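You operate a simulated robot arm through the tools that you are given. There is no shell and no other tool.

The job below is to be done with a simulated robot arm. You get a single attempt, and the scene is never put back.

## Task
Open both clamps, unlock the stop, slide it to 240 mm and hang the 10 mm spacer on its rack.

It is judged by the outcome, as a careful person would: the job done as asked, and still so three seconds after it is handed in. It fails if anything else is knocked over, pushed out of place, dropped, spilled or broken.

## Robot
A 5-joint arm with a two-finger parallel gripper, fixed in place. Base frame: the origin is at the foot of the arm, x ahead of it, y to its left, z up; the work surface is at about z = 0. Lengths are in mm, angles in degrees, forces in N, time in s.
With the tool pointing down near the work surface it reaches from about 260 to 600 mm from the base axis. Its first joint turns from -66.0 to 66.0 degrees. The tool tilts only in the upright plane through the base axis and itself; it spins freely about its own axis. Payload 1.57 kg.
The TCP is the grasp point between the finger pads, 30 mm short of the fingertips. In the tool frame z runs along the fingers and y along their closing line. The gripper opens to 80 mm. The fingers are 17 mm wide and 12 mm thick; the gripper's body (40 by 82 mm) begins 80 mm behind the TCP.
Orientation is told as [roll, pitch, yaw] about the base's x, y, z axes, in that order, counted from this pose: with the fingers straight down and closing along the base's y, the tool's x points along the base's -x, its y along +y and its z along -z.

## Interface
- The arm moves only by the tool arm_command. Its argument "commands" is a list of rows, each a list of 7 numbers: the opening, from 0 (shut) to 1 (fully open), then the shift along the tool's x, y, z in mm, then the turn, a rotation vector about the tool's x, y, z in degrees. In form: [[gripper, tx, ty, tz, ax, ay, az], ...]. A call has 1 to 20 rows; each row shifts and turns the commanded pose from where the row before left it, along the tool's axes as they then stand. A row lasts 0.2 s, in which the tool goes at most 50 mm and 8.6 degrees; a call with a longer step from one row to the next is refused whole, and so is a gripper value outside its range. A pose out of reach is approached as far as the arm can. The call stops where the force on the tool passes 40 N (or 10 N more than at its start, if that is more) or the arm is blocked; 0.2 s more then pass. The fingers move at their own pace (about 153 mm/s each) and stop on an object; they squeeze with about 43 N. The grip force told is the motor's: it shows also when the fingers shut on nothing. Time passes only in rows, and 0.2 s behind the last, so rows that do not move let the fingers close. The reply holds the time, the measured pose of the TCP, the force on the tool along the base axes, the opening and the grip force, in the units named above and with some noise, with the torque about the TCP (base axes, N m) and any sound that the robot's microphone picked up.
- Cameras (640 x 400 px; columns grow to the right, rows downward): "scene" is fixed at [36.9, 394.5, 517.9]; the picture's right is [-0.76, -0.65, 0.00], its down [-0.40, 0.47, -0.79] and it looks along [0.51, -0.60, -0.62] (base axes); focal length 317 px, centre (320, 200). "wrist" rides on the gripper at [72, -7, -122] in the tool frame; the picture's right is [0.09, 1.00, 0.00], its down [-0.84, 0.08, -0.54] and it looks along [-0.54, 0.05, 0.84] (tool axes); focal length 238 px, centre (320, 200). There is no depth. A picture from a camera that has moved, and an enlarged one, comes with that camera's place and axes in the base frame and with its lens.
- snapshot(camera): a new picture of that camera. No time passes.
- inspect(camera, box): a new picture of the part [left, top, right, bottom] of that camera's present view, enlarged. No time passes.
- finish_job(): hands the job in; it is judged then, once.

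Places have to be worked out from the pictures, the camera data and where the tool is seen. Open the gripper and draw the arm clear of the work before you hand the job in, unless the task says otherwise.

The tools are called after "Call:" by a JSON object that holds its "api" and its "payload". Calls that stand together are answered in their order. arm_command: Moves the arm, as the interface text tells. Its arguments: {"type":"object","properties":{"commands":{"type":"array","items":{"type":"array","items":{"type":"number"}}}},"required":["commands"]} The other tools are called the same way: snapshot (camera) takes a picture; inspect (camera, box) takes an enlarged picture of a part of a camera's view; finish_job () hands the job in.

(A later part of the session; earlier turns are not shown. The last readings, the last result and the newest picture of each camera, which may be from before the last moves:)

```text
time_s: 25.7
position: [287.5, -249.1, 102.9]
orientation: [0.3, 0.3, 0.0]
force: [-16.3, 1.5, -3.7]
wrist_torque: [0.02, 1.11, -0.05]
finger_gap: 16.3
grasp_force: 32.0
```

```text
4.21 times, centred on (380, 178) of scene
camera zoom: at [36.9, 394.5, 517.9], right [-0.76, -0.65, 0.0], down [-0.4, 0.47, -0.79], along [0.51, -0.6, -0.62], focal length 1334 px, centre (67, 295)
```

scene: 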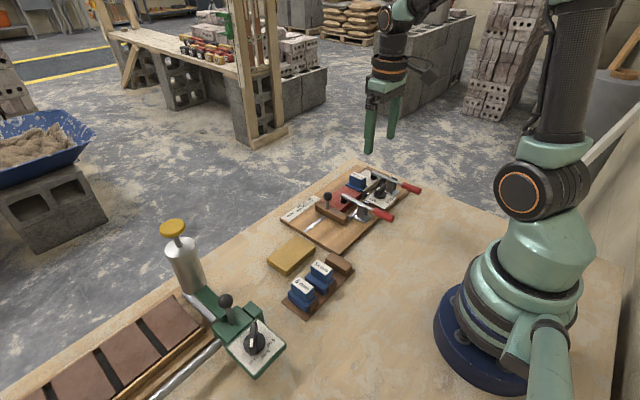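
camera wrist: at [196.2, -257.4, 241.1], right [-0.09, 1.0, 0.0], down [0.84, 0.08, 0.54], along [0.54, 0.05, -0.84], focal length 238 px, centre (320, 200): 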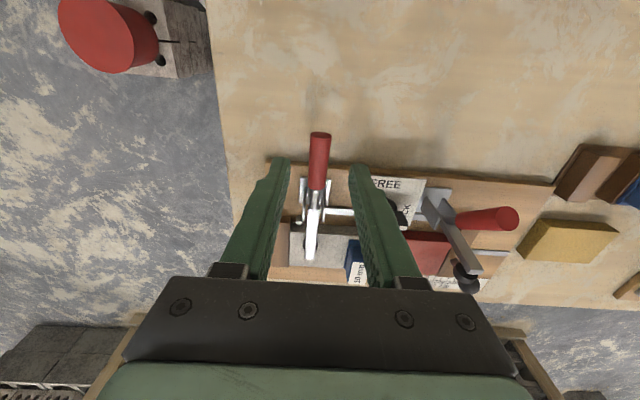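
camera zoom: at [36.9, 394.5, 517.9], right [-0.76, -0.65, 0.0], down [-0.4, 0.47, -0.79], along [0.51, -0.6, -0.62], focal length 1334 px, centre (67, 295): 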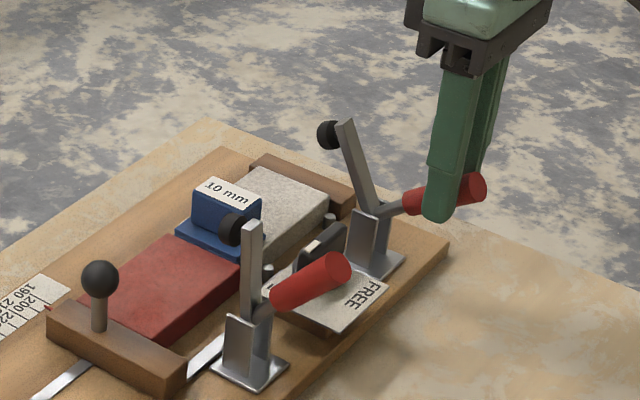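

Arm about 75° up; I continue slowly to the stop.

Call:
{"api": "arm_command", "payload": {"commands": [[0, -2.2, 0, -2.0, 0, 0, 0], [0, -2.2, 0, -1.95, 0, 0, 0], [0, -2.3, 0, -1.9, 0, 0, 0], [0, -2.3, 0, -1.85, 0, 0, 0], [0, -2.4, 0, -1.75, 0, 0, 0]]}}

Call:
{"api": "inspect", "payload": {"camera": "scene", "box": [320, 130, 440, 225]}}

```text
time_s: 26.9
position: [300.9, -249.4, 110.6]
orientation: [0.3, 0.3, 0.0]
force: [-8.3, 5.1, -10.7]
wrist_torque: [0.05, 0.97, -0.05]
finger_gap: 16.4
grasp_force: 31.2
```

```text
4.21 times, centred on (380, 178) of scene
camera zoom: at [36.9, 394.5, 517.9], right [-0.76, -0.65, 0.0], down [-0.4, 0.47, -0.79], along [0.51, -0.6, -0.62], focal length 1334 px, centre (67, 295)
```

zoom: 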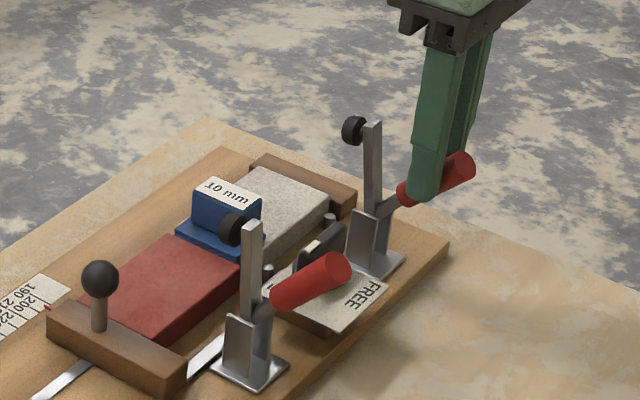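

The far clamp's arm looks vertical too; one tiny extra nudge to be at the stop, then open the fingers and rise clear.

Call:
{"api": "arm_command", "payload": {"commands": [[0, -1.6, 0, -1.1, 0, 0, 0], [0, -1.6, 0, -1.1, 0, 0, 0], [0, 0, 0, 0, 0, 0, 0]]}}

Call:
{"api": "inspect", "payload": {"camera": "scene", "box": [330, 140, 430, 202]}}

```text
time_s: 27.7
position: [303.0, -251.3, 113.9]
orientation: [0.3, 0.4, 0.0]
force: [-13.6, 1.8, -8.2]
wrist_torque: [-0.03, 1.04, -0.06]
finger_gap: 16.2
grasp_force: 31.6
```

```text
6.40 times, centred on (380, 171) of scene
camera zoom: at [36.9, 394.5, 517.9], right [-0.76, -0.65, 0.0], down [-0.4, 0.47, -0.79], along [0.51, -0.6, -0.62], focal length 2028 px, centre (-64, 386)
```

zoom: 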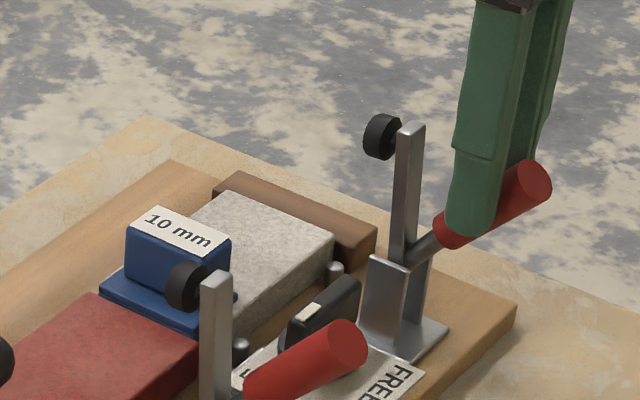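

The far clamp is at its open position. I release it, rise clear, and start turning the tool to yaw -90 for the lock knob.

Call:
{"api": "arm_command", "payload": {"commands": [[0.3, 0, 0, 0, 0, 0, 0], [0.6, 0, 0, 0, 0, 0, 0], [0.6, 0, 0, -10, 0, 0, 0], [0.6, 0, 0, -25, 0, 0, 0], [0.6, 0, 0, -30, 0, 0, 0], [0.6, 0, 0, -25, 0, 0, 0], [0.6, 0, 0, 0, 0, 0, 8.5], [0.6, 0, 0, 0, 0, 0, 8.5], [0.6, 0, 0, 0, 0, 0, 8.5], [0.6, 0, 0, 0, 0, 0, 8.5], [0.6, 0, 0, 0, 0, 0, 8.5], [0.6, 0, 0, 0, 0, 0, 8.5], [0.6, 0, 0, 0, 0, 0, 8.5], [0.6, 0, 0, 0, 0, 0, 8.5], [0.6, 0, 0, 0, 0, 0, 8.5], [0.6, 0, 0, 0, 0, 0, 8.5], [0.6, 0, 0, 0, 0, 0, 5], [0.6, 0, 0, 0, 0, 0, 0]]}}

Call:
{"api": "inspect", "payload": {"camera": "scene", "box": [320, 130, 440, 225]}}

Call:
{"api": "snapshot", "payload": {"camera": "wrist"}}

```text
time_s: 31.5
position: [304.6, -250.4, 204.8]
orientation: [-0.1, 0.2, -90.0]
force: [0.1, 0.3, -1.4]
wrist_torque: [0.03, 0.02, -0.01]
finger_gap: 47.9
grasp_force: 0.1
```

```text
4.21 times, centred on (380, 178) of scene
camera zoom: at [36.9, 394.5, 517.9], right [-0.76, -0.65, 0.0], down [-0.4, 0.47, -0.79], along [0.51, -0.6, -0.62], focal length 1334 px, centre (67, 295)
```

zoom: 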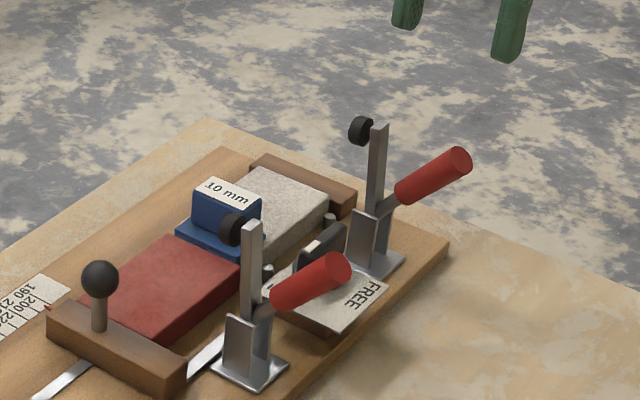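

```text
taken
camera wrist: at [298.4, -179.3, 326.3], right [1.0, 0.09, 0.0], down [0.08, -0.84, 0.54], along [0.05, -0.54, -0.84], focal length 238 px, centre (320, 200)
```

wrist: 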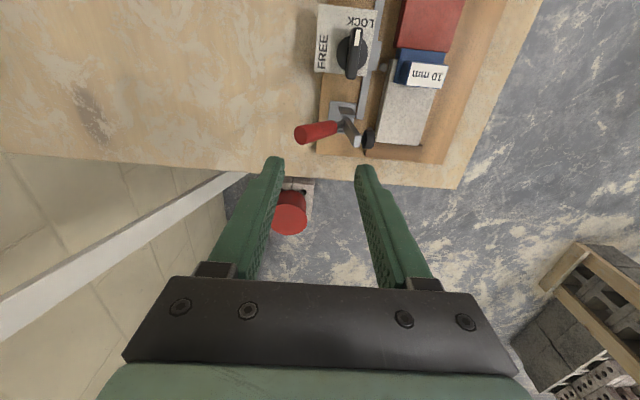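

Both clamps stay open. I move above the lock knob (≈(329,-182)) at a safe height and look at it.

Call:
{"api": "arm_command", "payload": {"commands": [[0.6, 22.6, 8.1, 15, 0, 0, 0], [0.6, 22.6, 8.1, 15, 0, 0, 0], [0.6, 22.7, 8.2, 15, 0, 0, 0], [0.6, 0, 0, 0, 0, 0, 0]]}}

Call:
{"api": "snapshot", "payload": {"camera": "wrist"}}

Call:
{"api": "inspect", "payload": {"camera": "wrist", "box": [240, 60, 400, 160]}}

```text
time_s: 32.5
position: [330.1, -180.3, 158.3]
orientation: [-0.2, 0.1, -90.0]
force: [0.3, -0.5, -0.1]
wrist_torque: [-0.01, 0.0, 0.02]
finger_gap: 47.9
grasp_force: 0.2
```

```text
taken
camera wrist: at [324.2, -109.4, 279.5], right [1.0, 0.09, 0.0], down [0.08, -0.84, 0.54], along [0.05, -0.54, -0.84], focal length 238 px, centre (320, 200)
```

wrist: 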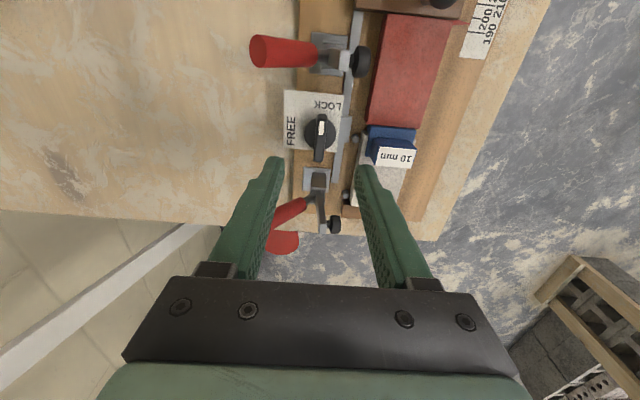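

```text
4.00 times, centred on (320, 110) of wrist
camera zoom: at [324.2, -109.4, 279.5], right [1.0, 0.09, 0.0], down [0.08, -0.84, 0.54], along [0.05, -0.54, -0.84], focal length 953 px, centre (320, 560)
```

zoom: 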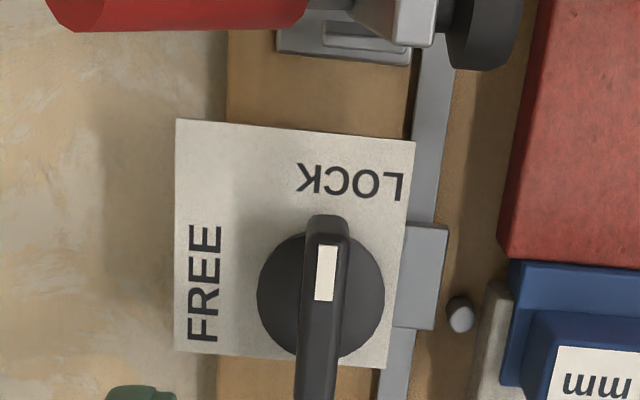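

The knob axis is about (331,-183) with a ~10 mm thick bar along y, white mark toward LOCK. I centre on it, narrow the fingers and descend so the tips end near z 48.

Call:
{"api": "arm_command", "payload": {"commands": [[0.4, -2.5, 0.9, 0, 0, 0, 0], [0.4, 0, 0, 20, 0, 0, 0], [0.4, 0, 0, 20, 0, 0, 0], [0.4, 0, 0, 15, 0, 0, 0], [0.4, 0, 0, 10, 0, 0, 0], [0.4, 0, 0, 0, 0, 0, 0]]}}

Call:
{"api": "snapshot", "payload": {"camera": "wrist"}}

Call:
{"api": "inspect", "payload": {"camera": "scene", "box": [330, 130, 430, 202]}}

```text
time_s: 33.9
position: [327.6, -184.3, 93.0]
orientation: [-0.2, 0.0, -89.9]
force: [0.0, 0.2, -0.6]
wrist_torque: [0.0, -0.03, 0.0]
finger_gap: 32.0
grasp_force: 0.0
```

```text
taken
camera wrist: at [322.8, -113.1, 214.3], right [1.0, 0.09, 0.0], down [0.08, -0.84, 0.54], along [0.05, -0.54, -0.84], focal length 238 px, centre (320, 200)
```

wrist: 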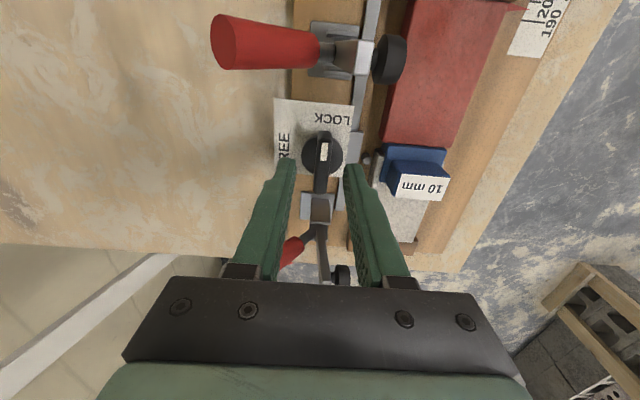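

```text
5.56 times, centred on (380, 166) of scene
camera zoom: at [36.9, 394.5, 517.9], right [-0.76, -0.65, 0.0], down [-0.4, 0.47, -0.79], along [0.51, -0.6, -0.62], focal length 1761 px, centre (-13, 389)
```

zoom: 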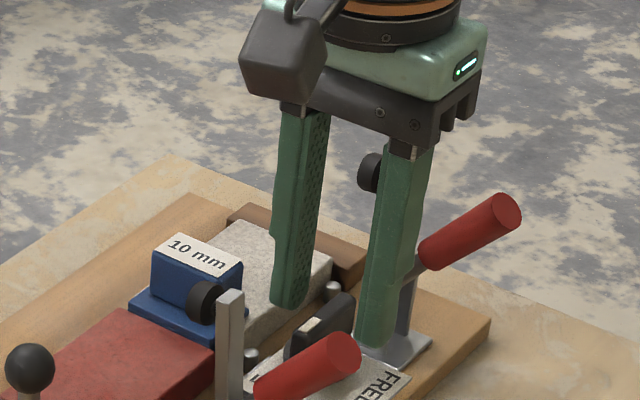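

Fingers straddle the knob bar; I zoom to check how well it is centred before descending.

Call:
{"api": "inspect", "payload": {"camera": "wrist", "box": [260, 110, 380, 185]}}

Call:
{"api": "arm_command", "payload": {"commands": [[0.4, 0, 0, 0, 0, 0, 0]]}}

Call:
{"api": "arm_command", "payload": {"commands": [[0.4, 0, 0, 0, 0, 0, 0]]}}

```text
5.33 times, centred on (320, 148) of wrist
camera zoom: at [322.8, -113.1, 214.3], right [1.0, 0.09, 0.0], down [0.08, -0.84, 0.54], along [0.05, -0.54, -0.84], focal length 1271 px, centre (320, 480)
```

zoom: 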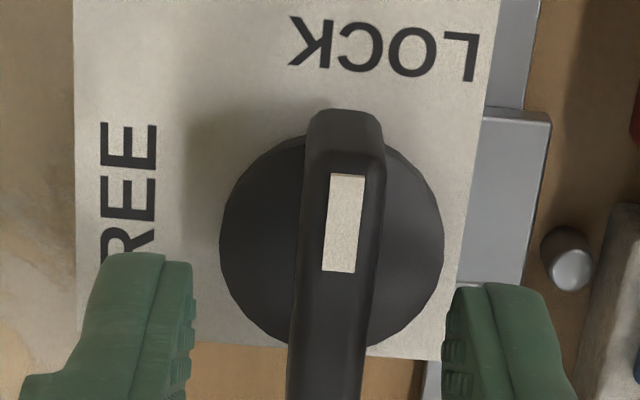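

```text
time_s: 34.3
position: [328.5, -185.0, 93.3]
orientation: [-0.2, 0.2, -89.9]
force: [-0.8, -0.2, 0.7]
wrist_torque: [0.0, 0.01, -0.03]
finger_gap: 32.1
grasp_force: 0.0
```

```text
time_s: 34.7
position: [329.2, -183.9, 93.9]
orientation: [-0.2, 0.1, -90.1]
force: [0.2, 0.0, -0.4]
wrist_torque: [0.03, 0.03, 0.04]
finger_gap: 31.9
grasp_force: 0.1
```

The bar is ~1.9 mm toward +x of the finger centre and the axis ~2 mm toward +y. I correct, descend 13 mm and then close on the bar.

Call:
{"api": "arm_command", "payload": {"commands": [[0.4, 2.2, 1.9, 0, 0, 0, 0], [0.4, 0, 0, 6, 0, 0, 0], [0.4, 0, 0, 6, 0, 0, 0], [0.4, 0, 0, 0, 0, 0, 0]]}}

Call:
{"api": "inspect", "payload": {"camera": "wrist", "box": [260, 110, 380, 185]}}

Call:
{"api": "inspect", "payload": {"camera": "scene", "box": [340, 150, 420, 200]}}

```text
time_s: 35.7
position: [330.2, -182.2, 81.7]
orientation: [-0.1, 0.0, -90.0]
force: [0.0, 0.3, 0.2]
wrist_torque: [0.01, 0.0, -0.03]
finger_gap: 32.3
grasp_force: 0.1
```

```text
5.33 times, centred on (320, 148) of wrist
camera zoom: at [324.0, -110.3, 203.2], right [1.0, 0.09, 0.0], down [0.08, -0.84, 0.54], along [0.05, -0.54, -0.84], focal length 1271 px, centre (320, 480)
```

zoom: 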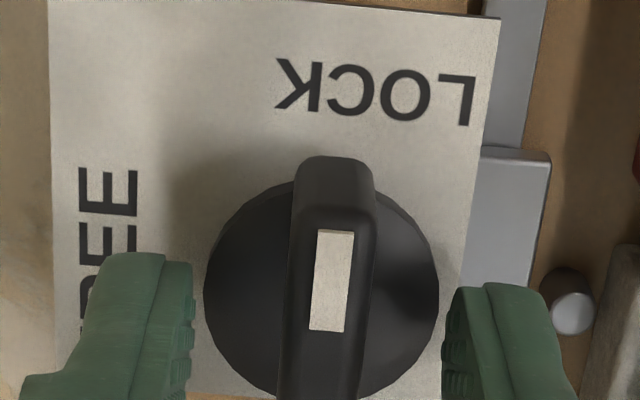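

```text
8.00 times, centred on (380, 175) of scene
camera zoom: at [36.9, 394.5, 517.9], right [-0.76, -0.65, 0.0], down [-0.4, 0.47, -0.79], along [0.51, -0.6, -0.62], focal length 2535 px, centre (-160, 400)
```

zoom: 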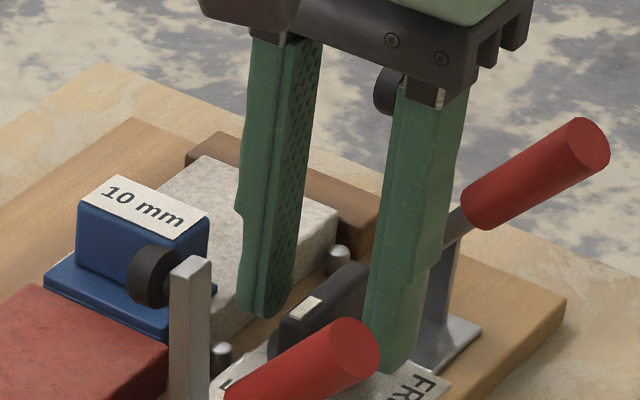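

Nearly centred (≈0.8 mm off). I correct and close on the bar.

Call:
{"api": "arm_command", "payload": {"commands": [[0.4, 0, 0.8, 0.5, 0, 0, 0], [0.2, 0, 0, 0, 0, 0, 0], [0, 0, 0, 0, 0, 0, 0], [0, 0, 0, 0, 0, 0, 0], [0, 0, 0, 0, 0, 0, 0]]}}

```text
time_s: 36.9
position: [331.0, -181.0, 80.4]
orientation: [-0.4, 0.2, -90.1]
force: [-22.1, -3.9, 11.1]
wrist_torque: [-0.23, -0.05, 0.12]
finger_gap: 10.1
grasp_force: 28.2
```

Gripped at 10 mm with 22 N sideways and 11 N upward on the tool, so I ease -x by 0.5 mm and up by 1 mm.

Call:
{"api": "arm_command", "payload": {"commands": [[0, 0, -0.5, -0.5, 0, 0, 0], [0, 0, 0, -0.5, 0, 0, 0], [0, 0, 0, 0, 0, 0, 0]]}}

```text
time_s: 37.7
position: [330.9, -181.1, 81.8]
orientation: [-0.4, 0.3, -90.0]
force: [-10.8, -8.9, -25.0]
wrist_torque: [-0.14, -0.29, 0.02]
finger_gap: 9.8
grasp_force: 28.2
```

Call:
{"api": "arm_command", "payload": {"commands": [[0, 0, -0.2, 0.6, 0, 0, 0], [0, 0, 0, 0, 0, 0, 0]]}}

```text
time_s: 38.3
position: [329.6, -181.4, 81.5]
orientation: [-0.5, 0.3, -90.0]
force: [-12.7, -5.3, -16.4]
wrist_torque: [-0.02, -0.18, -0.01]
finger_gap: 10.0
grasp_force: 28.0
```

Forces are moderate now. I turn the knob counter-clockwise (seen from above) a little to feel it.

Call:
{"api": "arm_command", "payload": {"commands": [[0, 0, 0, 0.3, 0, 0, -4], [0, 0, 0, 0, 0, 0, -4], [0, 0, 0, 0, 0, 0, -4], [0, 0, 0, 0, 0, 0, -4]]}}

Call:
{"api": "inspect", "payload": {"camera": "scene", "box": [340, 150, 420, 200]}}

```text
time_s: 39.3
position: [329.8, -182.4, 80.3]
orientation: [-0.4, 0.3, -73.9]
force: [-18.5, 14.9, 19.2]
wrist_torque: [0.4, -0.08, -0.03]
finger_gap: 10.1
grasp_force: 27.9
```

```text
8.00 times, centred on (380, 175) of scene
camera zoom: at [36.8, 394.6, 517.9], right [-0.76, -0.65, 0.0], down [-0.4, 0.47, -0.79], along [0.51, -0.6, -0.62], focal length 2535 px, centre (-160, 400)
```

zoom: 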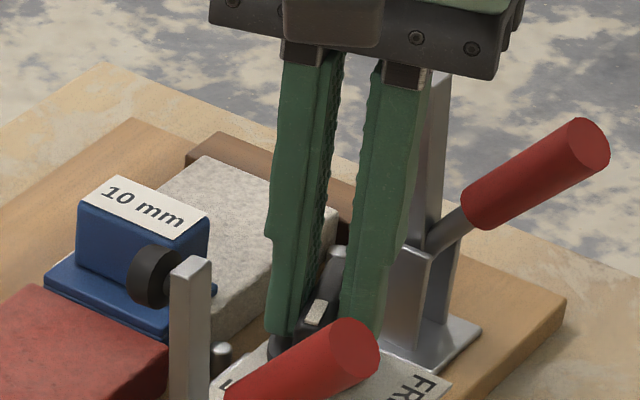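

The knob turns with the tool with almost no torque. I continue turning with a small relief shift.

Call:
{"api": "arm_command", "payload": {"commands": [[0, 0.35, -0.2, -0.4, 0, 0, -6], [0, 0, 0, 0, 0, 0, -6], [0, 0, 0, 0, 0, 0, -6], [0, 0, 0, 0, 0, 0, -6]]}}

```text
time_s: 40.3
position: [329.9, -182.1, 81.4]
orientation: [-0.2, 0.5, -49.8]
force: [-7.0, 17.5, -5.9]
wrist_torque: [0.3, -0.23, -0.03]
finger_gap: 10.0
grasp_force: 28.2
```

Call:
{"api": "arm_command", "payload": {"commands": [[0, 0.2, 0, 0, 0, 0, -6], [0, 0, 0, 0, 0, 0, -6], [0, 0, 0, 0, 0, 0, -6], [0, 0, 0, 0, 0, 0, -6]]}}

Call:
{"api": "inspect", "payload": {"camera": "scene", "box": [340, 150, 420, 200]}}

```text
time_s: 41.3
position: [330.7, -182.9, 81.1]
orientation: [0.0, 0.4, -25.8]
force: [5.2, 20.4, -23.3]
wrist_torque: [0.31, -0.17, -0.04]
finger_gap: 9.9
grasp_force: 28.3
```

```text
8.00 times, centred on (380, 175) of scene
camera zoom: at [36.9, 394.5, 518.0], right [-0.76, -0.65, 0.0], down [-0.4, 0.47, -0.79], along [0.51, -0.6, -0.62], focal length 2535 px, centre (-160, 400)
```

zoom: 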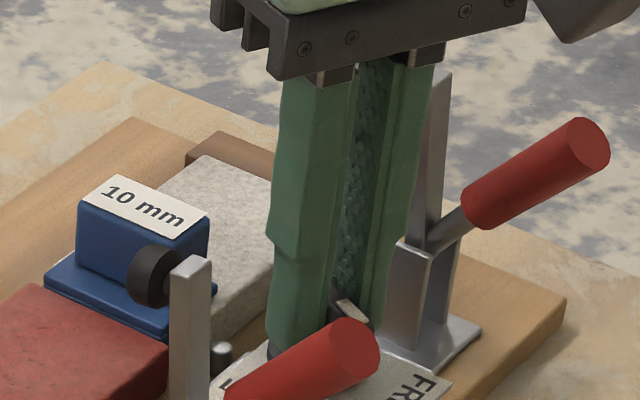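

The knob follows (yaw -26 now). I finish the turn to yaw 0.

Call:
{"api": "arm_command", "payload": {"commands": [[0, 0.18, 0.36, 0.4, 0, 0, -6.3], [0, 0, 0, 0, 0, 0, -6.3], [0, 0, 0, 0, 0, 0, -6.3], [0, 0, 0, 0, 0, 0, -6.3]]}}

Call:
{"api": "inspect", "payload": {"camera": "wrist", "box": [240, 100, 400, 200]}}

```text
time_s: 42.3
position: [330.1, -182.5, 81.7]
orientation: [0.2, 0.4, -0.8]
force: [-11.4, 0.7, 0.3]
wrist_torque: [-0.16, 1.04, 0.0]
finger_gap: 9.8
grasp_force: 28.6
```

```text
4.00 times, centred on (320, 150) of wrist
camera zoom: at [258.9, -188.3, 203.1], right [-0.08, 1.0, 0.0], down [0.84, 0.06, 0.54], along [0.54, 0.04, -0.84], focal length 953 px, centre (320, 400)
```

zoom: 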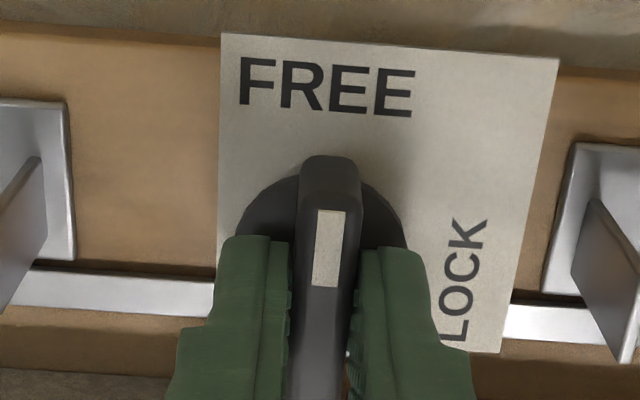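

The mark now points at FREE. I check for an end stop with a couple of tiny extra degrees.

Call:
{"api": "arm_command", "payload": {"commands": [[0, 0, 0, 0, 0, 0, -1.5], [0, 0, 0, 0, 0, 0, -1.5], [0, 0, 0, 0, 0, 0, 0]]}}

Call:
{"api": "inspect", "payload": {"camera": "wrist", "box": [240, 100, 400, 200]}}

```text
time_s: 43.1
position: [330.7, -180.7, 81.9]
orientation: [0.0, 0.2, 2.1]
force: [-23.2, -14.9, 10.3]
wrist_torque: [-0.52, 0.76, -0.51]
finger_gap: 10.4
grasp_force: 28.0
```

```text
4.00 times, centred on (320, 150) of wrist
camera zoom: at [259.4, -191.9, 203.0], right [-0.13, 0.99, 0.0], down [0.84, 0.11, 0.54], along [0.53, 0.07, -0.84], focal length 953 px, centre (320, 400)
```

zoom: 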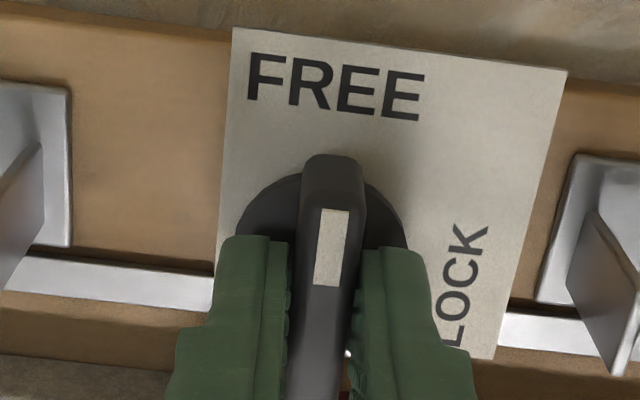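

A stop torque of 0.5 N m shows the knob is at its FREE end. I ease the twist, open the fingers and rise.

Call:
{"api": "arm_command", "payload": {"commands": [[0, 0, 0, 0, 0, 0, 2.2], [0.2, 0, 0, 0, 0, 0, 0], [0.4, 0, 0, 0, 0, 0, 0], [0.4, 0, 0, -10, 0, 0, 0], [0.4, 0, 0, -25, 0, 0, 0], [0.4, 0, 0, -30, 0, 0, 0], [0.4, 0, 0, -30, 0, 0, 0], [0.4, 0, 0, 0, 0, 0, 0]]}}

Call:
{"api": "snapshot", "payload": {"camera": "wrist"}}

Call:
{"api": "inspect", "payload": {"camera": "scene", "box": [260, 150, 440, 262]}}

```text
time_s: 44.9
position: [330.2, -182.1, 178.7]
orientation: [0.0, 0.3, -0.1]
force: [0.5, -0.4, 0.3]
wrist_torque: [0.0, 0.0, 0.01]
finger_gap: 31.9
grasp_force: 0.1
```

```text
taken
camera wrist: at [259.2, -189.2, 299.1], right [-0.09, 1.0, 0.0], down [0.84, 0.08, 0.54], along [0.54, 0.05, -0.84], focal length 238 px, centre (320, 200)
```

wrist: 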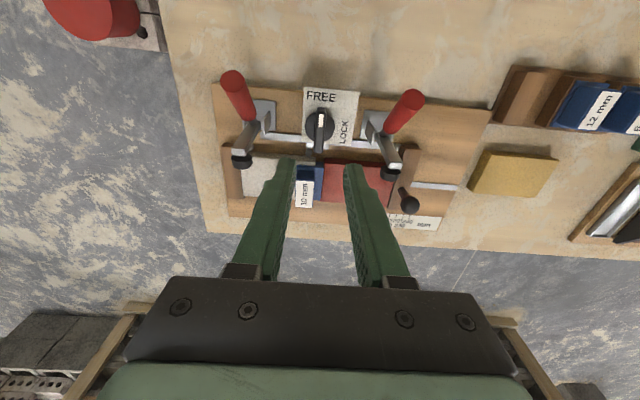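

```text
3.56 times, centred on (350, 206) of scene
camera zoom: at [36.9, 394.5, 517.9], right [-0.76, -0.65, 0.0], down [-0.4, 0.47, -0.79], along [0.51, -0.6, -0.62], focal length 1127 px, centre (213, 179)
```

zoom: 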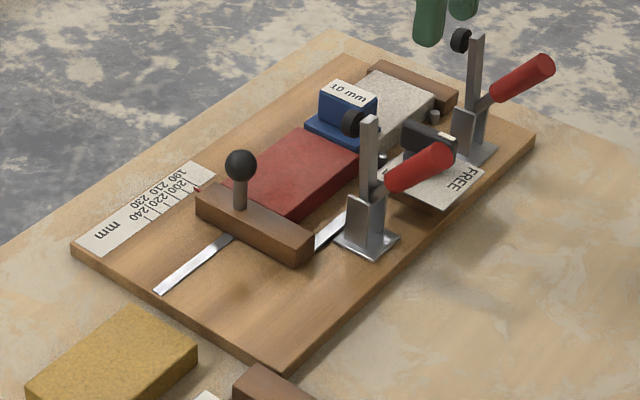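

Knob is at FREE and everything is in place. Next is the stop: I zoom on the ball knob and the scale to locate the ball and read the pointer (≈195 now).

Call:
{"api": "inspect", "payload": {"camera": "wrist", "box": [360, 160, 460, 240]}}

Call:
{"api": "inspect", "payload": {"camera": "scene", "box": [290, 180, 350, 218]}}

```text
5.00 times, centred on (410, 200) of wrist
camera zoom: at [259.2, -189.2, 299.1], right [-0.09, 1.0, 0.0], down [0.84, 0.08, 0.54], along [0.54, 0.05, -0.84], focal length 1192 px, centre (-130, 200)
```

zoom: 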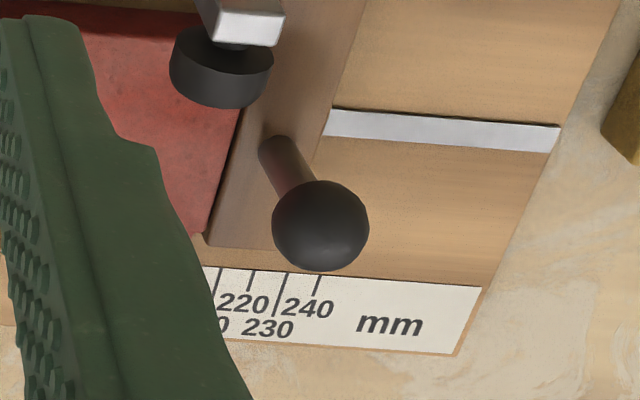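

```text
10.53 times, centred on (320, 199) of scene
camera zoom: at [36.9, 394.5, 517.9], right [-0.76, -0.65, 0.0], down [-0.4, 0.47, -0.79], along [0.51, -0.6, -0.62], focal length 3336 px, centre (320, 210)
```

zoom: 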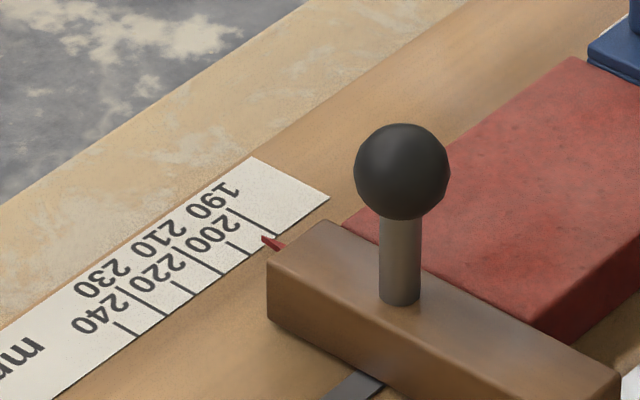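

The ball is near (406.5,-69.3,65), 23 mm in diameter. I move over it with the fingers open and descend part-way.

Call:
{"api": "arm_command", "payload": {"commands": [[0.6, -19.1, 28.2, 0, 0, 0, 0], [0.6, -19.1, 28.2, 0, 0, 0, 0], [0.6, -19.1, 28.2, 0, 0, 0, 0], [0.6, -19.0, 28.2, 0, 0, 0, 0], [0.6, 0, 0, 25, 0, 0, 0], [0.6, 0, 0, 25, 0, 0, 0], [0.6, 0, 0, 15, 0, 0, 0], [0.6, 0, 0, 0, 0, 0, 0]]}}

Call:
{"api": "snapshot", "payload": {"camera": "wrist"}}

Call:
{"api": "inspect", "payload": {"camera": "scene", "box": [260, 120, 440, 232]}}

```text
time_s: 46.7
position: [406.6, -69.1, 112.5]
orientation: [0.0, 0.2, 0.0]
force: [-0.8, 0.4, 0.1]
wrist_torque: [0.03, 0.0, 0.02]
finger_gap: 48.0
grasp_force: 0.2
```

```text
taken
camera wrist: at [335.8, -76.2, 233.9], right [-0.09, 1.0, 0.0], down [0.84, 0.08, 0.54], along [0.54, 0.05, -0.84], focal length 238 px, centre (320, 200)
```

wrist: 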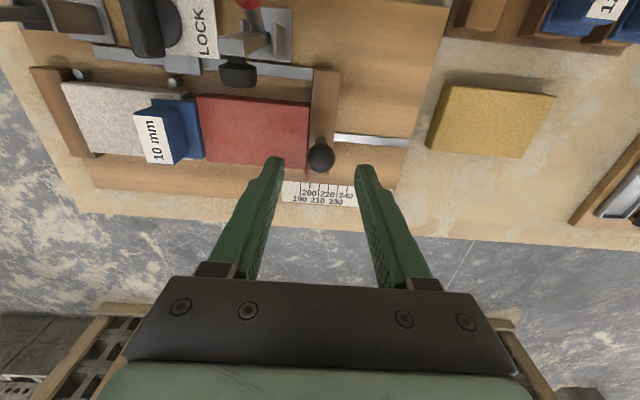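

```text
3.56 times, centred on (350, 176) of scene
camera zoom: at [36.9, 394.5, 517.9], right [-0.76, -0.65, 0.0], down [-0.4, 0.47, -0.79], along [0.51, -0.6, -0.62], focal length 1127 px, centre (213, 285)
```

zoom: 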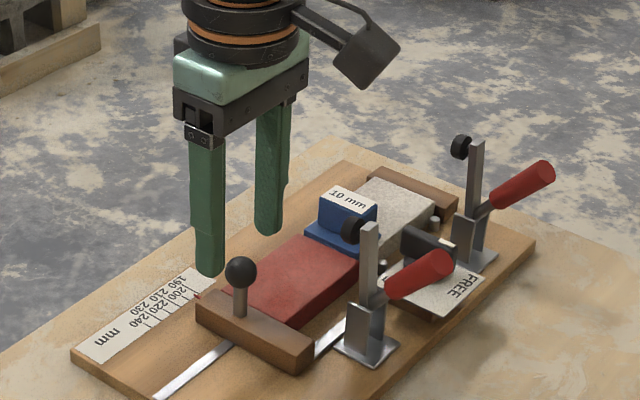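

The ball is centred in y and about 2 mm nearer in x. I correct and lower around it.

Call:
{"api": "arm_command", "payload": {"commands": [[0.6, 2, 0, 15, 0, 0, 0], [0.6, 0, 0, 15, 0, 0, 0], [0.6, 0, 0, 10, 0, 0, 0], [0.6, 0, 0, 5, 0, 0, 0], [0.6, 0, 0, 0, 0, 0, 0]]}}

Call:
{"api": "snapshot", "payload": {"camera": "wrist"}}

Call:
{"api": "inspect", "payload": {"camera": "scene", "box": [280, 150, 380, 222]}}

```text
time_s: 47.9
position: [404.3, -66.9, 66.1]
orientation: [0.0, 0.2, 0.0]
force: [-0.6, 0.4, 0.3]
wrist_torque: [-0.03, 0.0, -0.06]
finger_gap: 47.9
grasp_force: 0.0
```

```text
taken
camera wrist: at [333.0, -74.7, 187.6], right [-0.09, 1.0, 0.0], down [0.84, 0.08, 0.54], along [0.54, 0.05, -0.84], focal length 238 px, centre (320, 200)
```

wrist: 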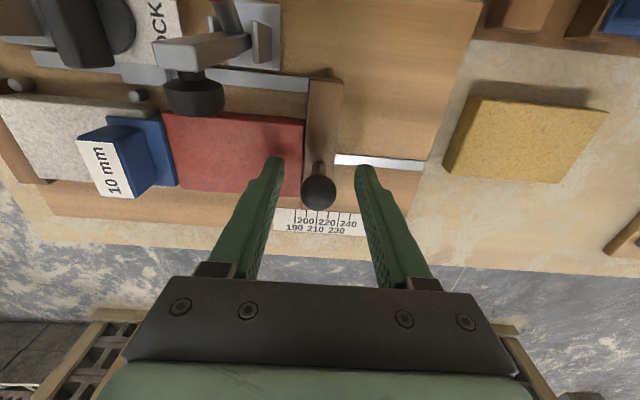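

```text
5.56 times, centred on (330, 186) of scene
camera zoom: at [36.9, 394.5, 517.9], right [-0.76, -0.65, 0.0], down [-0.4, 0.47, -0.79], along [0.51, -0.6, -0.62], focal length 1761 px, centre (264, 278)
```

zoom: 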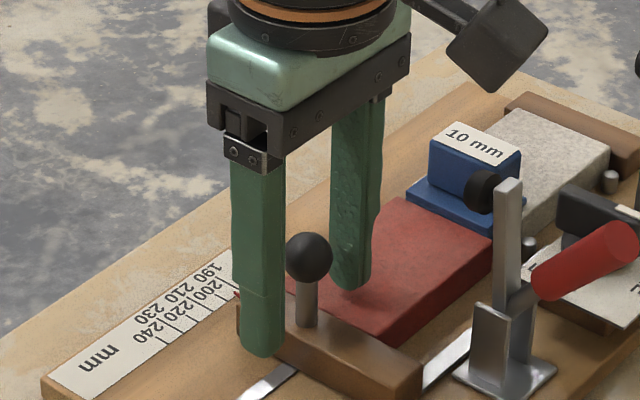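

The ball sits ~1.5 mm to -y of the grip centre. I shift and close on it.

Call:
{"api": "arm_command", "payload": {"commands": [[0.6, -0.8, -1.5, 0, 0, 0, 0], [0.4, 0, 0, 0, 0, 0, 0], [0.2, 0, 0, 0, 0, 0, 0], [0, 0, 0, 0, 0, 0, 0], [0, 0, 0, 0, 0, 0, 0]]}}

Call:
{"api": "snapshot", "payload": {"camera": "wrist"}}

```text
time_s: 49.1
position: [404.2, -69.5, 65.8]
orientation: [0.0, 0.3, 0.0]
force: [0.5, -0.3, 0.2]
wrist_torque: [0.0, 0.0, 0.03]
finger_gap: 21.0
grasp_force: 34.9
```

```text
taken
camera wrist: at [333.8, -76.6, 188.5], right [-0.09, 1.0, 0.0], down [0.84, 0.08, 0.54], along [0.54, 0.05, -0.84], focal length 238 px, centre (320, 200)
```

wrist: 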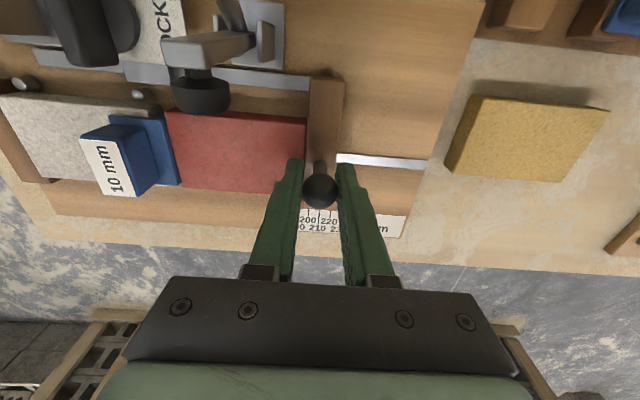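

Gripped with no side force, so the stop slides freely. I slide it +y about 40 mm and then read the scale.

Call:
{"api": "arm_command", "payload": {"commands": [[0, 0, 3, 0, 0, 0, 0], [0, 0, 5, 0, 0, 0, 0], [0, 0, 6, 0, 0, 0, 0], [0, 0, 6, 0, 0, 0, 0], [0, 0, 6, 0, 0, 0, 0], [0, 0, 6, 0, 0, 0, 0], [0, 0, 5, 0, 0, 0, 0], [0, 0, 3, 0, 0, 0, 0], [0, 0, 0, 0, 0, 0, 0]]}}

Call:
{"api": "snapshot", "payload": {"camera": "wrist"}}

Call:
{"api": "inspect", "payload": {"camera": "scene", "box": [270, 170, 370, 232]}}

Call:
{"api": "inspect", "payload": {"camera": "wrist", "box": [230, 180, 350, 255]}}

```text
time_s: 51.1
position: [405.4, -29.3, 67.0]
orientation: [0.0, 0.5, 0.0]
force: [-15.8, 0.2, 12.4]
wrist_torque: [0.02, 0.03, -0.03]
finger_gap: 21.2
grasp_force: 34.6
```

```text
taken
camera wrist: at [334.4, -36.9, 188.7], right [-0.09, 1.0, 0.0], down [0.84, 0.08, 0.53], along [0.53, 0.05, -0.85], focal length 238 px, centre (320, 200)
```

wrist: 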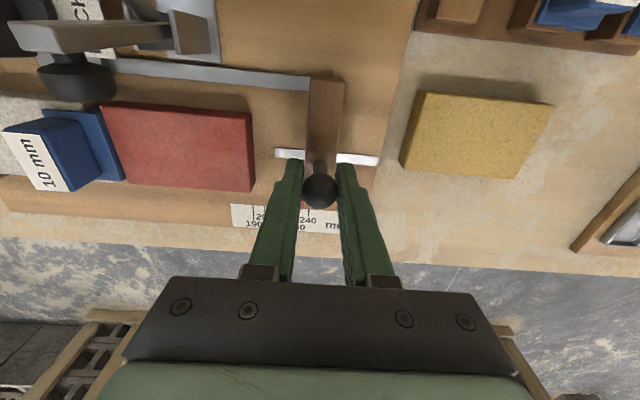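

```text
6.40 times, centred on (320, 201) of scene
camera zoom: at [36.8, 394.6, 517.9], right [-0.76, -0.65, 0.0], down [-0.4, 0.47, -0.79], along [0.51, -0.6, -0.62], focal length 2028 px, centre (320, 194)
```

zoom: 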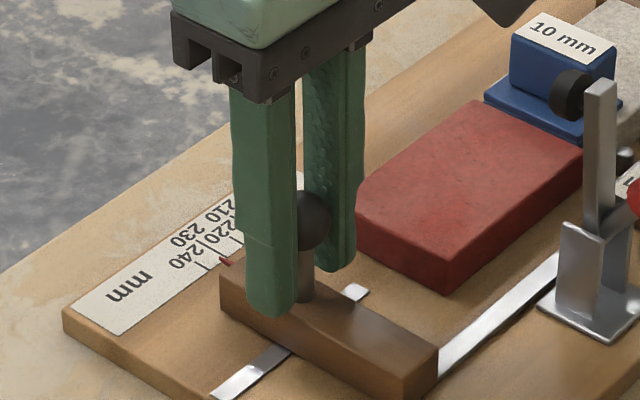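

```text
5.33 times, centred on (290, 218) of wrist
camera zoom: at [334.4, -36.9, 188.7], right [-0.09, 1.0, 0.0], down [0.84, 0.08, 0.53], along [0.53, 0.05, -0.85], focal length 1271 px, centre (480, 107)
```

zoom: 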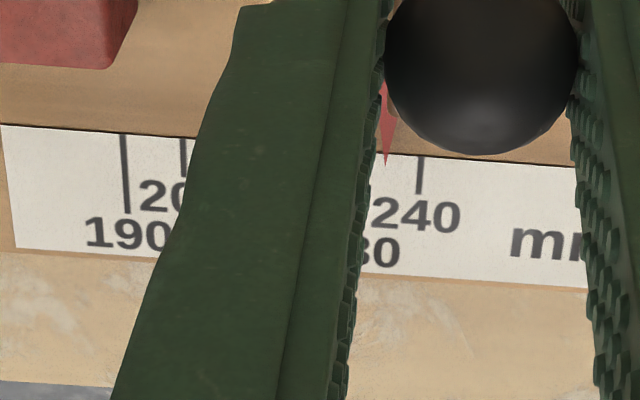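

The pointer reads about 234.3 (5.9 px/mm; 240 tick 34 px away). I slide another 5.5 mm slowly and re-read.

Call:
{"api": "arm_command", "payload": {"commands": [[0, 0.3, 2, 0, 0, 0, 0], [0, 0, 2, 0, 0, 0, 0], [0, 0, 1.5, 0, 0, 0, 0], [0, 0, 0, 0, 0, 0, 0]]}}

Call:
{"api": "inspect", "payload": {"camera": "wrist", "box": [230, 180, 350, 255]}}

Call:
{"api": "inspect", "payload": {"camera": "scene", "box": [270, 190, 320, 221]}}

```text
time_s: 52.1
position: [404.2, -24.4, 67.1]
orientation: [-0.1, 0.2, 0.0]
force: [-3.1, -0.7, -18.7]
wrist_torque: [0.04, -0.25, -0.09]
finger_gap: 20.9
grasp_force: 33.9
```

```text
5.33 times, centred on (290, 218) of wrist
camera zoom: at [334.0, -31.9, 188.4], right [-0.09, 1.0, 0.0], down [0.84, 0.08, 0.54], along [0.54, 0.05, -0.84], focal length 1271 px, centre (480, 107)
```

zoom: 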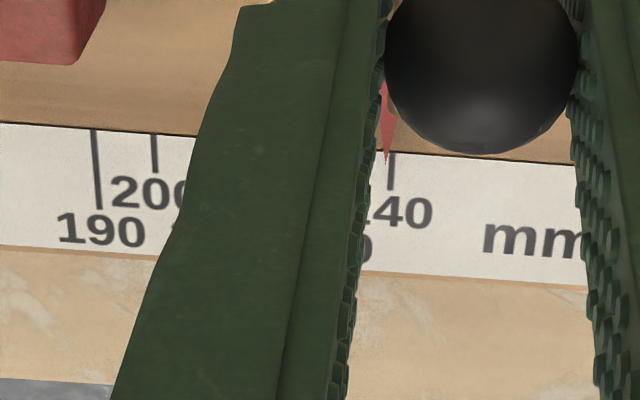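

```text
12.80 times, centred on (295, 206) of scene
camera zoom: at [36.9, 394.5, 517.9], right [-0.76, -0.65, 0.0], down [-0.4, 0.47, -0.79], along [0.51, -0.6, -0.62], focal length 4057 px, centre (640, 130)
```

zoom: 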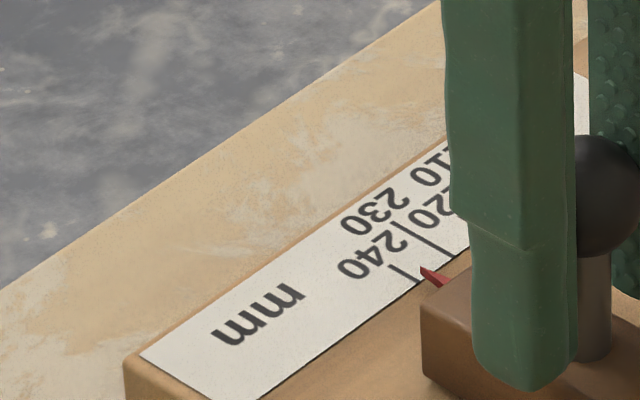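

It reads about 239.1 now. I nudge +0.8 mm and zoom in tightly to read again.

Call:
{"api": "arm_command", "payload": {"commands": [[0, 0, 0.8, 0.2, 0, 0, 0], [0, 0, 0, 0, 0, 0, 0]]}}

Call:
{"api": "inspect", "payload": {"camera": "wrist", "box": [290, 200, 330, 225]}}

Call:
{"api": "inspect", "payload": {"camera": "scene", "box": [270, 190, 320, 221]}}

```text
time_s: 52.7
position: [405.4, -23.3, 67.8]
orientation: [0.0, 0.4, 0.0]
force: [-5.0, -0.5, -22.1]
wrist_torque: [0.0, -0.11, -0.06]
finger_gap: 20.9
grasp_force: 34.9
```

```text
16.00 times, centred on (310, 212) of wrist
camera zoom: at [334.3, -30.8, 188.7], right [-0.09, 1.0, 0.0], down [0.84, 0.08, 0.54], along [0.53, 0.05, -0.84], focal length 3814 px, centre (480, 0)
```

zoom: 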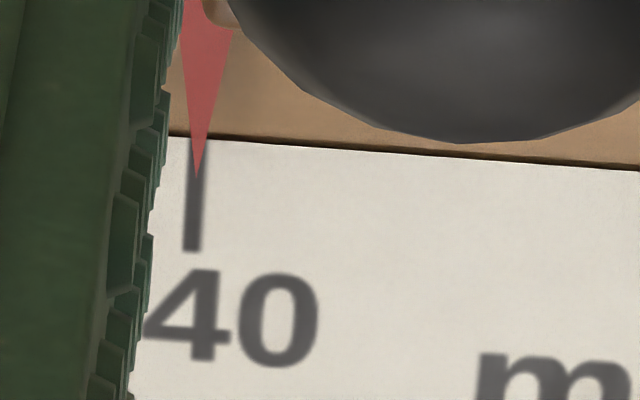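

```text
12.80 times, centred on (295, 206) of scene
camera zoom: at [36.9, 394.5, 517.9], right [-0.76, -0.65, 0.0], down [-0.4, 0.47, -0.79], along [0.51, -0.6, -0.62], focal length 4057 px, centre (640, 130)
```

zoom: 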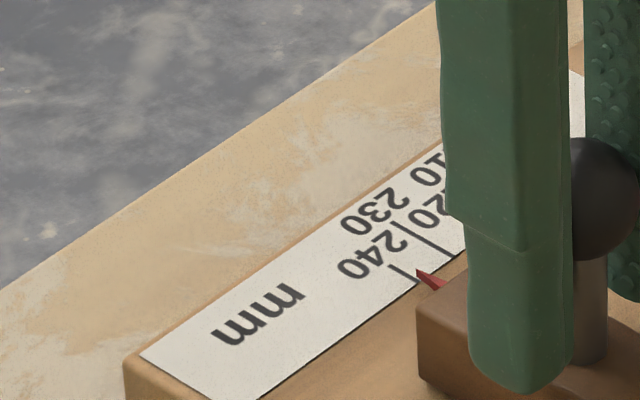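

The pointer is right on the 240 tick (≈0.1 mm). I relieve the vertical load, release, rise, and re-check the reading.

Call:
{"api": "arm_command", "payload": {"commands": [[0, 0, 0, 0.4, 0, 0, 0], [0, 0, 0, 0, 0, 0, 0], [0.32, 0, 0, 0, 0, 0, 0], [0.55, 0, 0, 0, 0, 0, 0], [0.55, 0, 0, 0, 0, 0, 0]]}}

Call:
{"api": "inspect", "payload": {"camera": "wrist", "box": [290, 200, 330, 225]}}

```text
time_s: 53.9
position: [406.8, -24.7, 67.7]
orientation: [0.0, 0.3, -0.1]
force: [-0.6, -0.9, 0.3]
wrist_torque: [0.02, -0.01, 0.01]
finger_gap: 43.8
grasp_force: 0.0
```

```text
16.00 times, centred on (310, 212) of wrist
camera zoom: at [334.9, -31.3, 189.0], right [-0.09, 1.0, 0.0], down [0.84, 0.08, 0.54], along [0.54, 0.05, -0.84], focal length 3814 px, centre (480, 0)
```

zoom: 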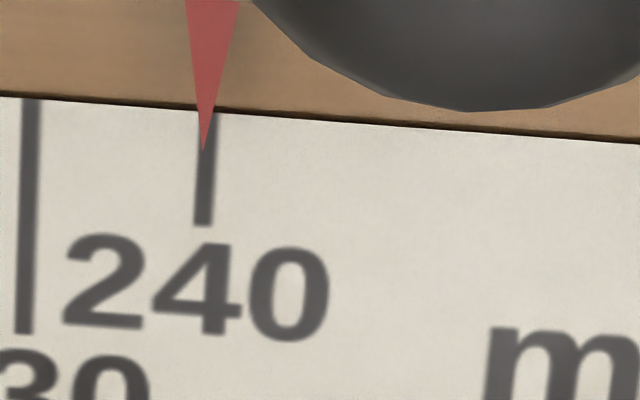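

It reads ≈239.9, which is on the mark. I rise and move high over the spacer (≈(407,-194), top z≈57).

Call:
{"api": "arm_command", "payload": {"commands": [[0.55, 0, 0, -10, 0, 0, 0], [0.55, 0, 0, -30, 0, 0, 0], [0.55, 0, 0, -35, 0, 0, 0], [0.55, 0, 0, -27, 0, 0, 0], [0.55, 0, -34, 0, 0, 0, 0], [0.55, 0, -34, 0, 0, 0, 0], [0.55, 0, -34, 0, 0, 0, 0], [0.55, 0, -34, 0, 0, 0, 0], [0.55, 0, -34, 0, 0, 0, 0], [0.55, 0, 0, 0, 0, 0, 0]]}}

Call:
{"api": "snapshot", "payload": {"camera": "wrist"}}

Call:
{"api": "inspect", "payload": {"camera": "wrist", "box": [250, 80, 410, 180]}}

Call:
{"api": "inspect", "payload": {"camera": "scene", "box": [270, 150, 430, 250]}}

```text
time_s: 56.1
position: [405.8, -196.7, 166.9]
orientation: [0.2, 0.2, 0.0]
force: [0.5, -1.0, -0.3]
wrist_torque: [-0.03, 0.01, -0.04]
finger_gap: 44.0
grasp_force: 0.0
```

```text
taken
camera wrist: at [334.5, -203.4, 288.4], right [-0.09, 1.0, 0.0], down [0.84, 0.08, 0.54], along [0.54, 0.05, -0.84], focal length 238 px, centre (320, 200)
```

wrist: 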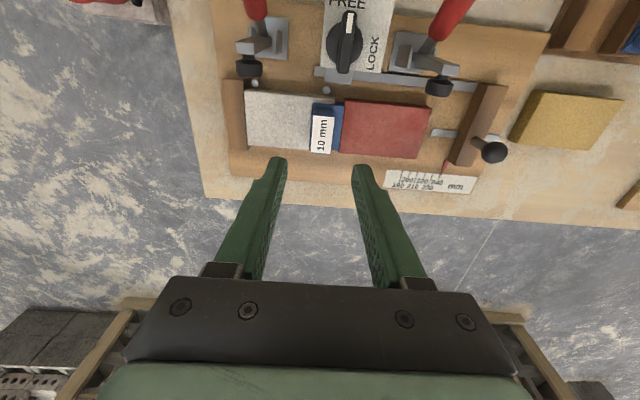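

```text
4.00 times, centred on (330, 130) of wrist
camera zoom: at [334.5, -203.4, 288.4], right [-0.09, 1.0, 0.0], down [0.84, 0.08, 0.54], along [0.54, 0.05, -0.84], focal length 953 px, centre (280, 480)
```

zoom: 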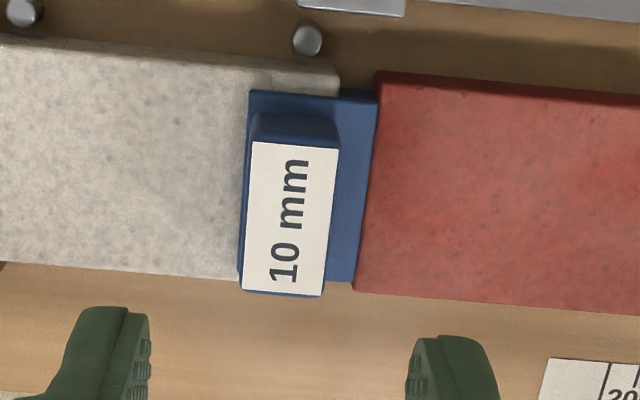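

```text
4.00 times, centred on (350, 200) of scene
camera zoom: at [36.9, 394.5, 517.9], right [-0.76, -0.65, 0.0], down [-0.4, 0.47, -0.79], along [0.51, -0.6, -0.62], focal length 1268 px, centre (200, 200)
```

zoom: 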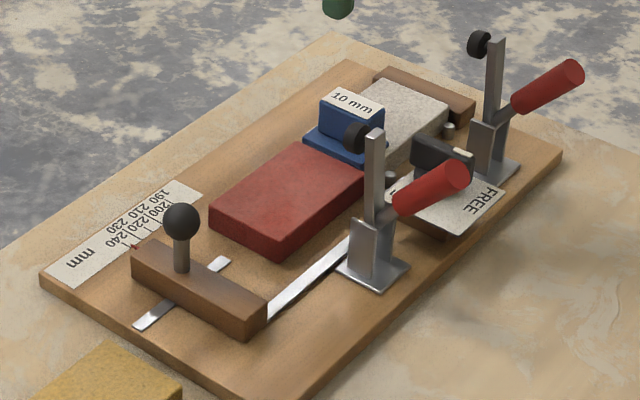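

The spacer's grip spans x 389–426, y -205 to -184 (centre ≈(407.5,-194.5)), flange top ≈ z 33. I centre on it and lower to just above, then check.

Call:
{"api": "arm_command", "payload": {"commands": [[0.55, -1.2, 2, 20, 0, 0, 0], [0.55, 0, 0, 25, 0, 0, 0], [0.55, 0, 0, 25, 0, 0, 0], [0.55, 0, 0, 0, 0, 0, 0]]}}

Call:
{"api": "inspect", "payload": {"camera": "wrist", "box": [240, 100, 400, 200]}}

Call:
{"api": "inspect", "payload": {"camera": "scene", "box": [320, 140, 410, 196]}}

```text
time_s: 57.1
position: [407.6, -191.3, 96.5]
orientation: [0.0, 0.1, 0.0]
force: [0.3, -0.1, 0.2]
wrist_torque: [-0.02, 0.02, 0.0]
finger_gap: 43.7
grasp_force: 0.0
```

```text
4.00 times, centred on (320, 150) of wrist
camera zoom: at [335.9, -198.8, 218.7], right [-0.09, 1.0, 0.0], down [0.84, 0.08, 0.54], along [0.54, 0.05, -0.84], focal length 953 px, centre (320, 400)
```

zoom: 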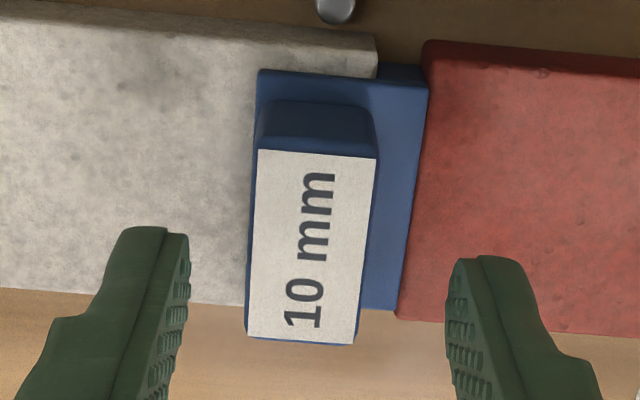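

```text
7.11 times, centred on (365, 168) of scene
camera zoom: at [36.9, 394.5, 517.9], right [-0.76, -0.65, 0.0], down [-0.4, 0.47, -0.79], along [0.51, -0.6, -0.62], focal length 2254 px, centre (0, 428)
```

zoom: 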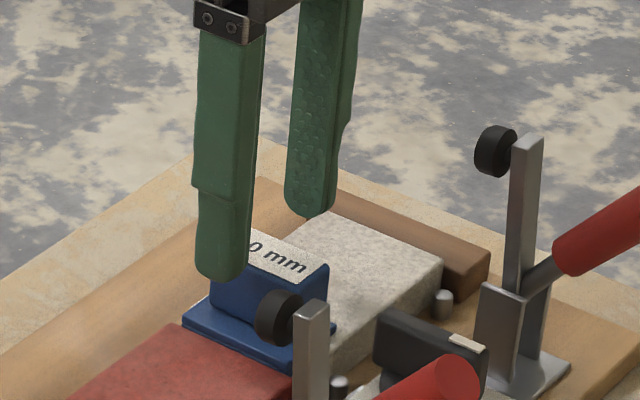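

The grip centre is ≈(407.5,-194.3), 2.6 mm to -y of the fingers. I shift and lower so the fingertips stop a few mm above the flange.

Call:
{"api": "arm_command", "payload": {"commands": [[0.55, 0, -2.6, 5, 0, 0, 0], [0.55, 0, 0, 8, 0, 0, 0], [0.55, 0, 0, 8, 0, 0, 0], [0.55, 0, 0, 5, 0, 0, 0], [0.55, 0, 0, 0, 0, 0, 0]]}}

Call:
{"api": "inspect", "payload": {"camera": "wrist", "box": [240, 120, 400, 220]}}

Call:
{"api": "inspect", "payload": {"camera": "scene", "box": [330, 150, 400, 194]}}

```text
time_s: 58.3
position: [406.4, -193.4, 71.2]
orientation: [0.1, 0.2, 0.1]
force: [0.3, 0.6, 0.1]
wrist_torque: [0.0, 0.01, 0.02]
finger_gap: 44.0
grasp_force: 0.1
```

```text
4.00 times, centred on (320, 170) of wrist
camera zoom: at [336.0, -201.8, 193.4], right [-0.09, 1.0, 0.0], down [0.84, 0.08, 0.54], along [0.54, 0.05, -0.84], focal length 953 px, centre (320, 320)
```

zoom: 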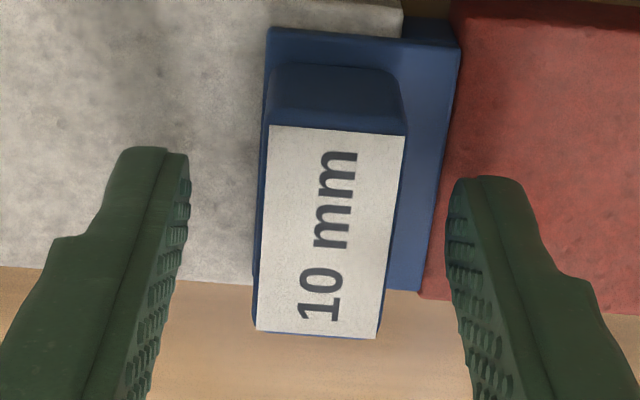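

```text
9.09 times, centred on (365, 172) of scene
camera zoom: at [36.9, 394.5, 517.9], right [-0.76, -0.65, 0.0], down [-0.4, 0.47, -0.79], along [0.51, -0.6, -0.62], focal length 2881 px, centre (-89, 454)
```

zoom: 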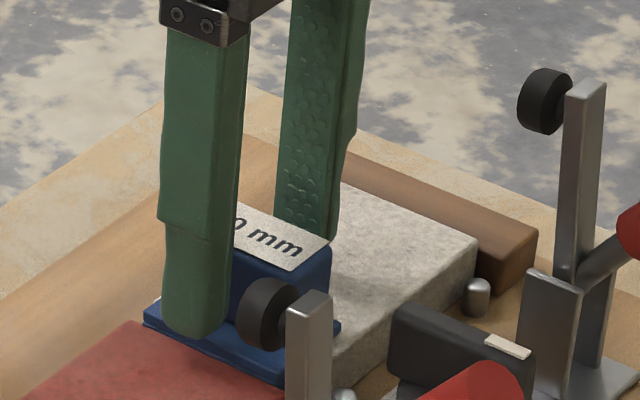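

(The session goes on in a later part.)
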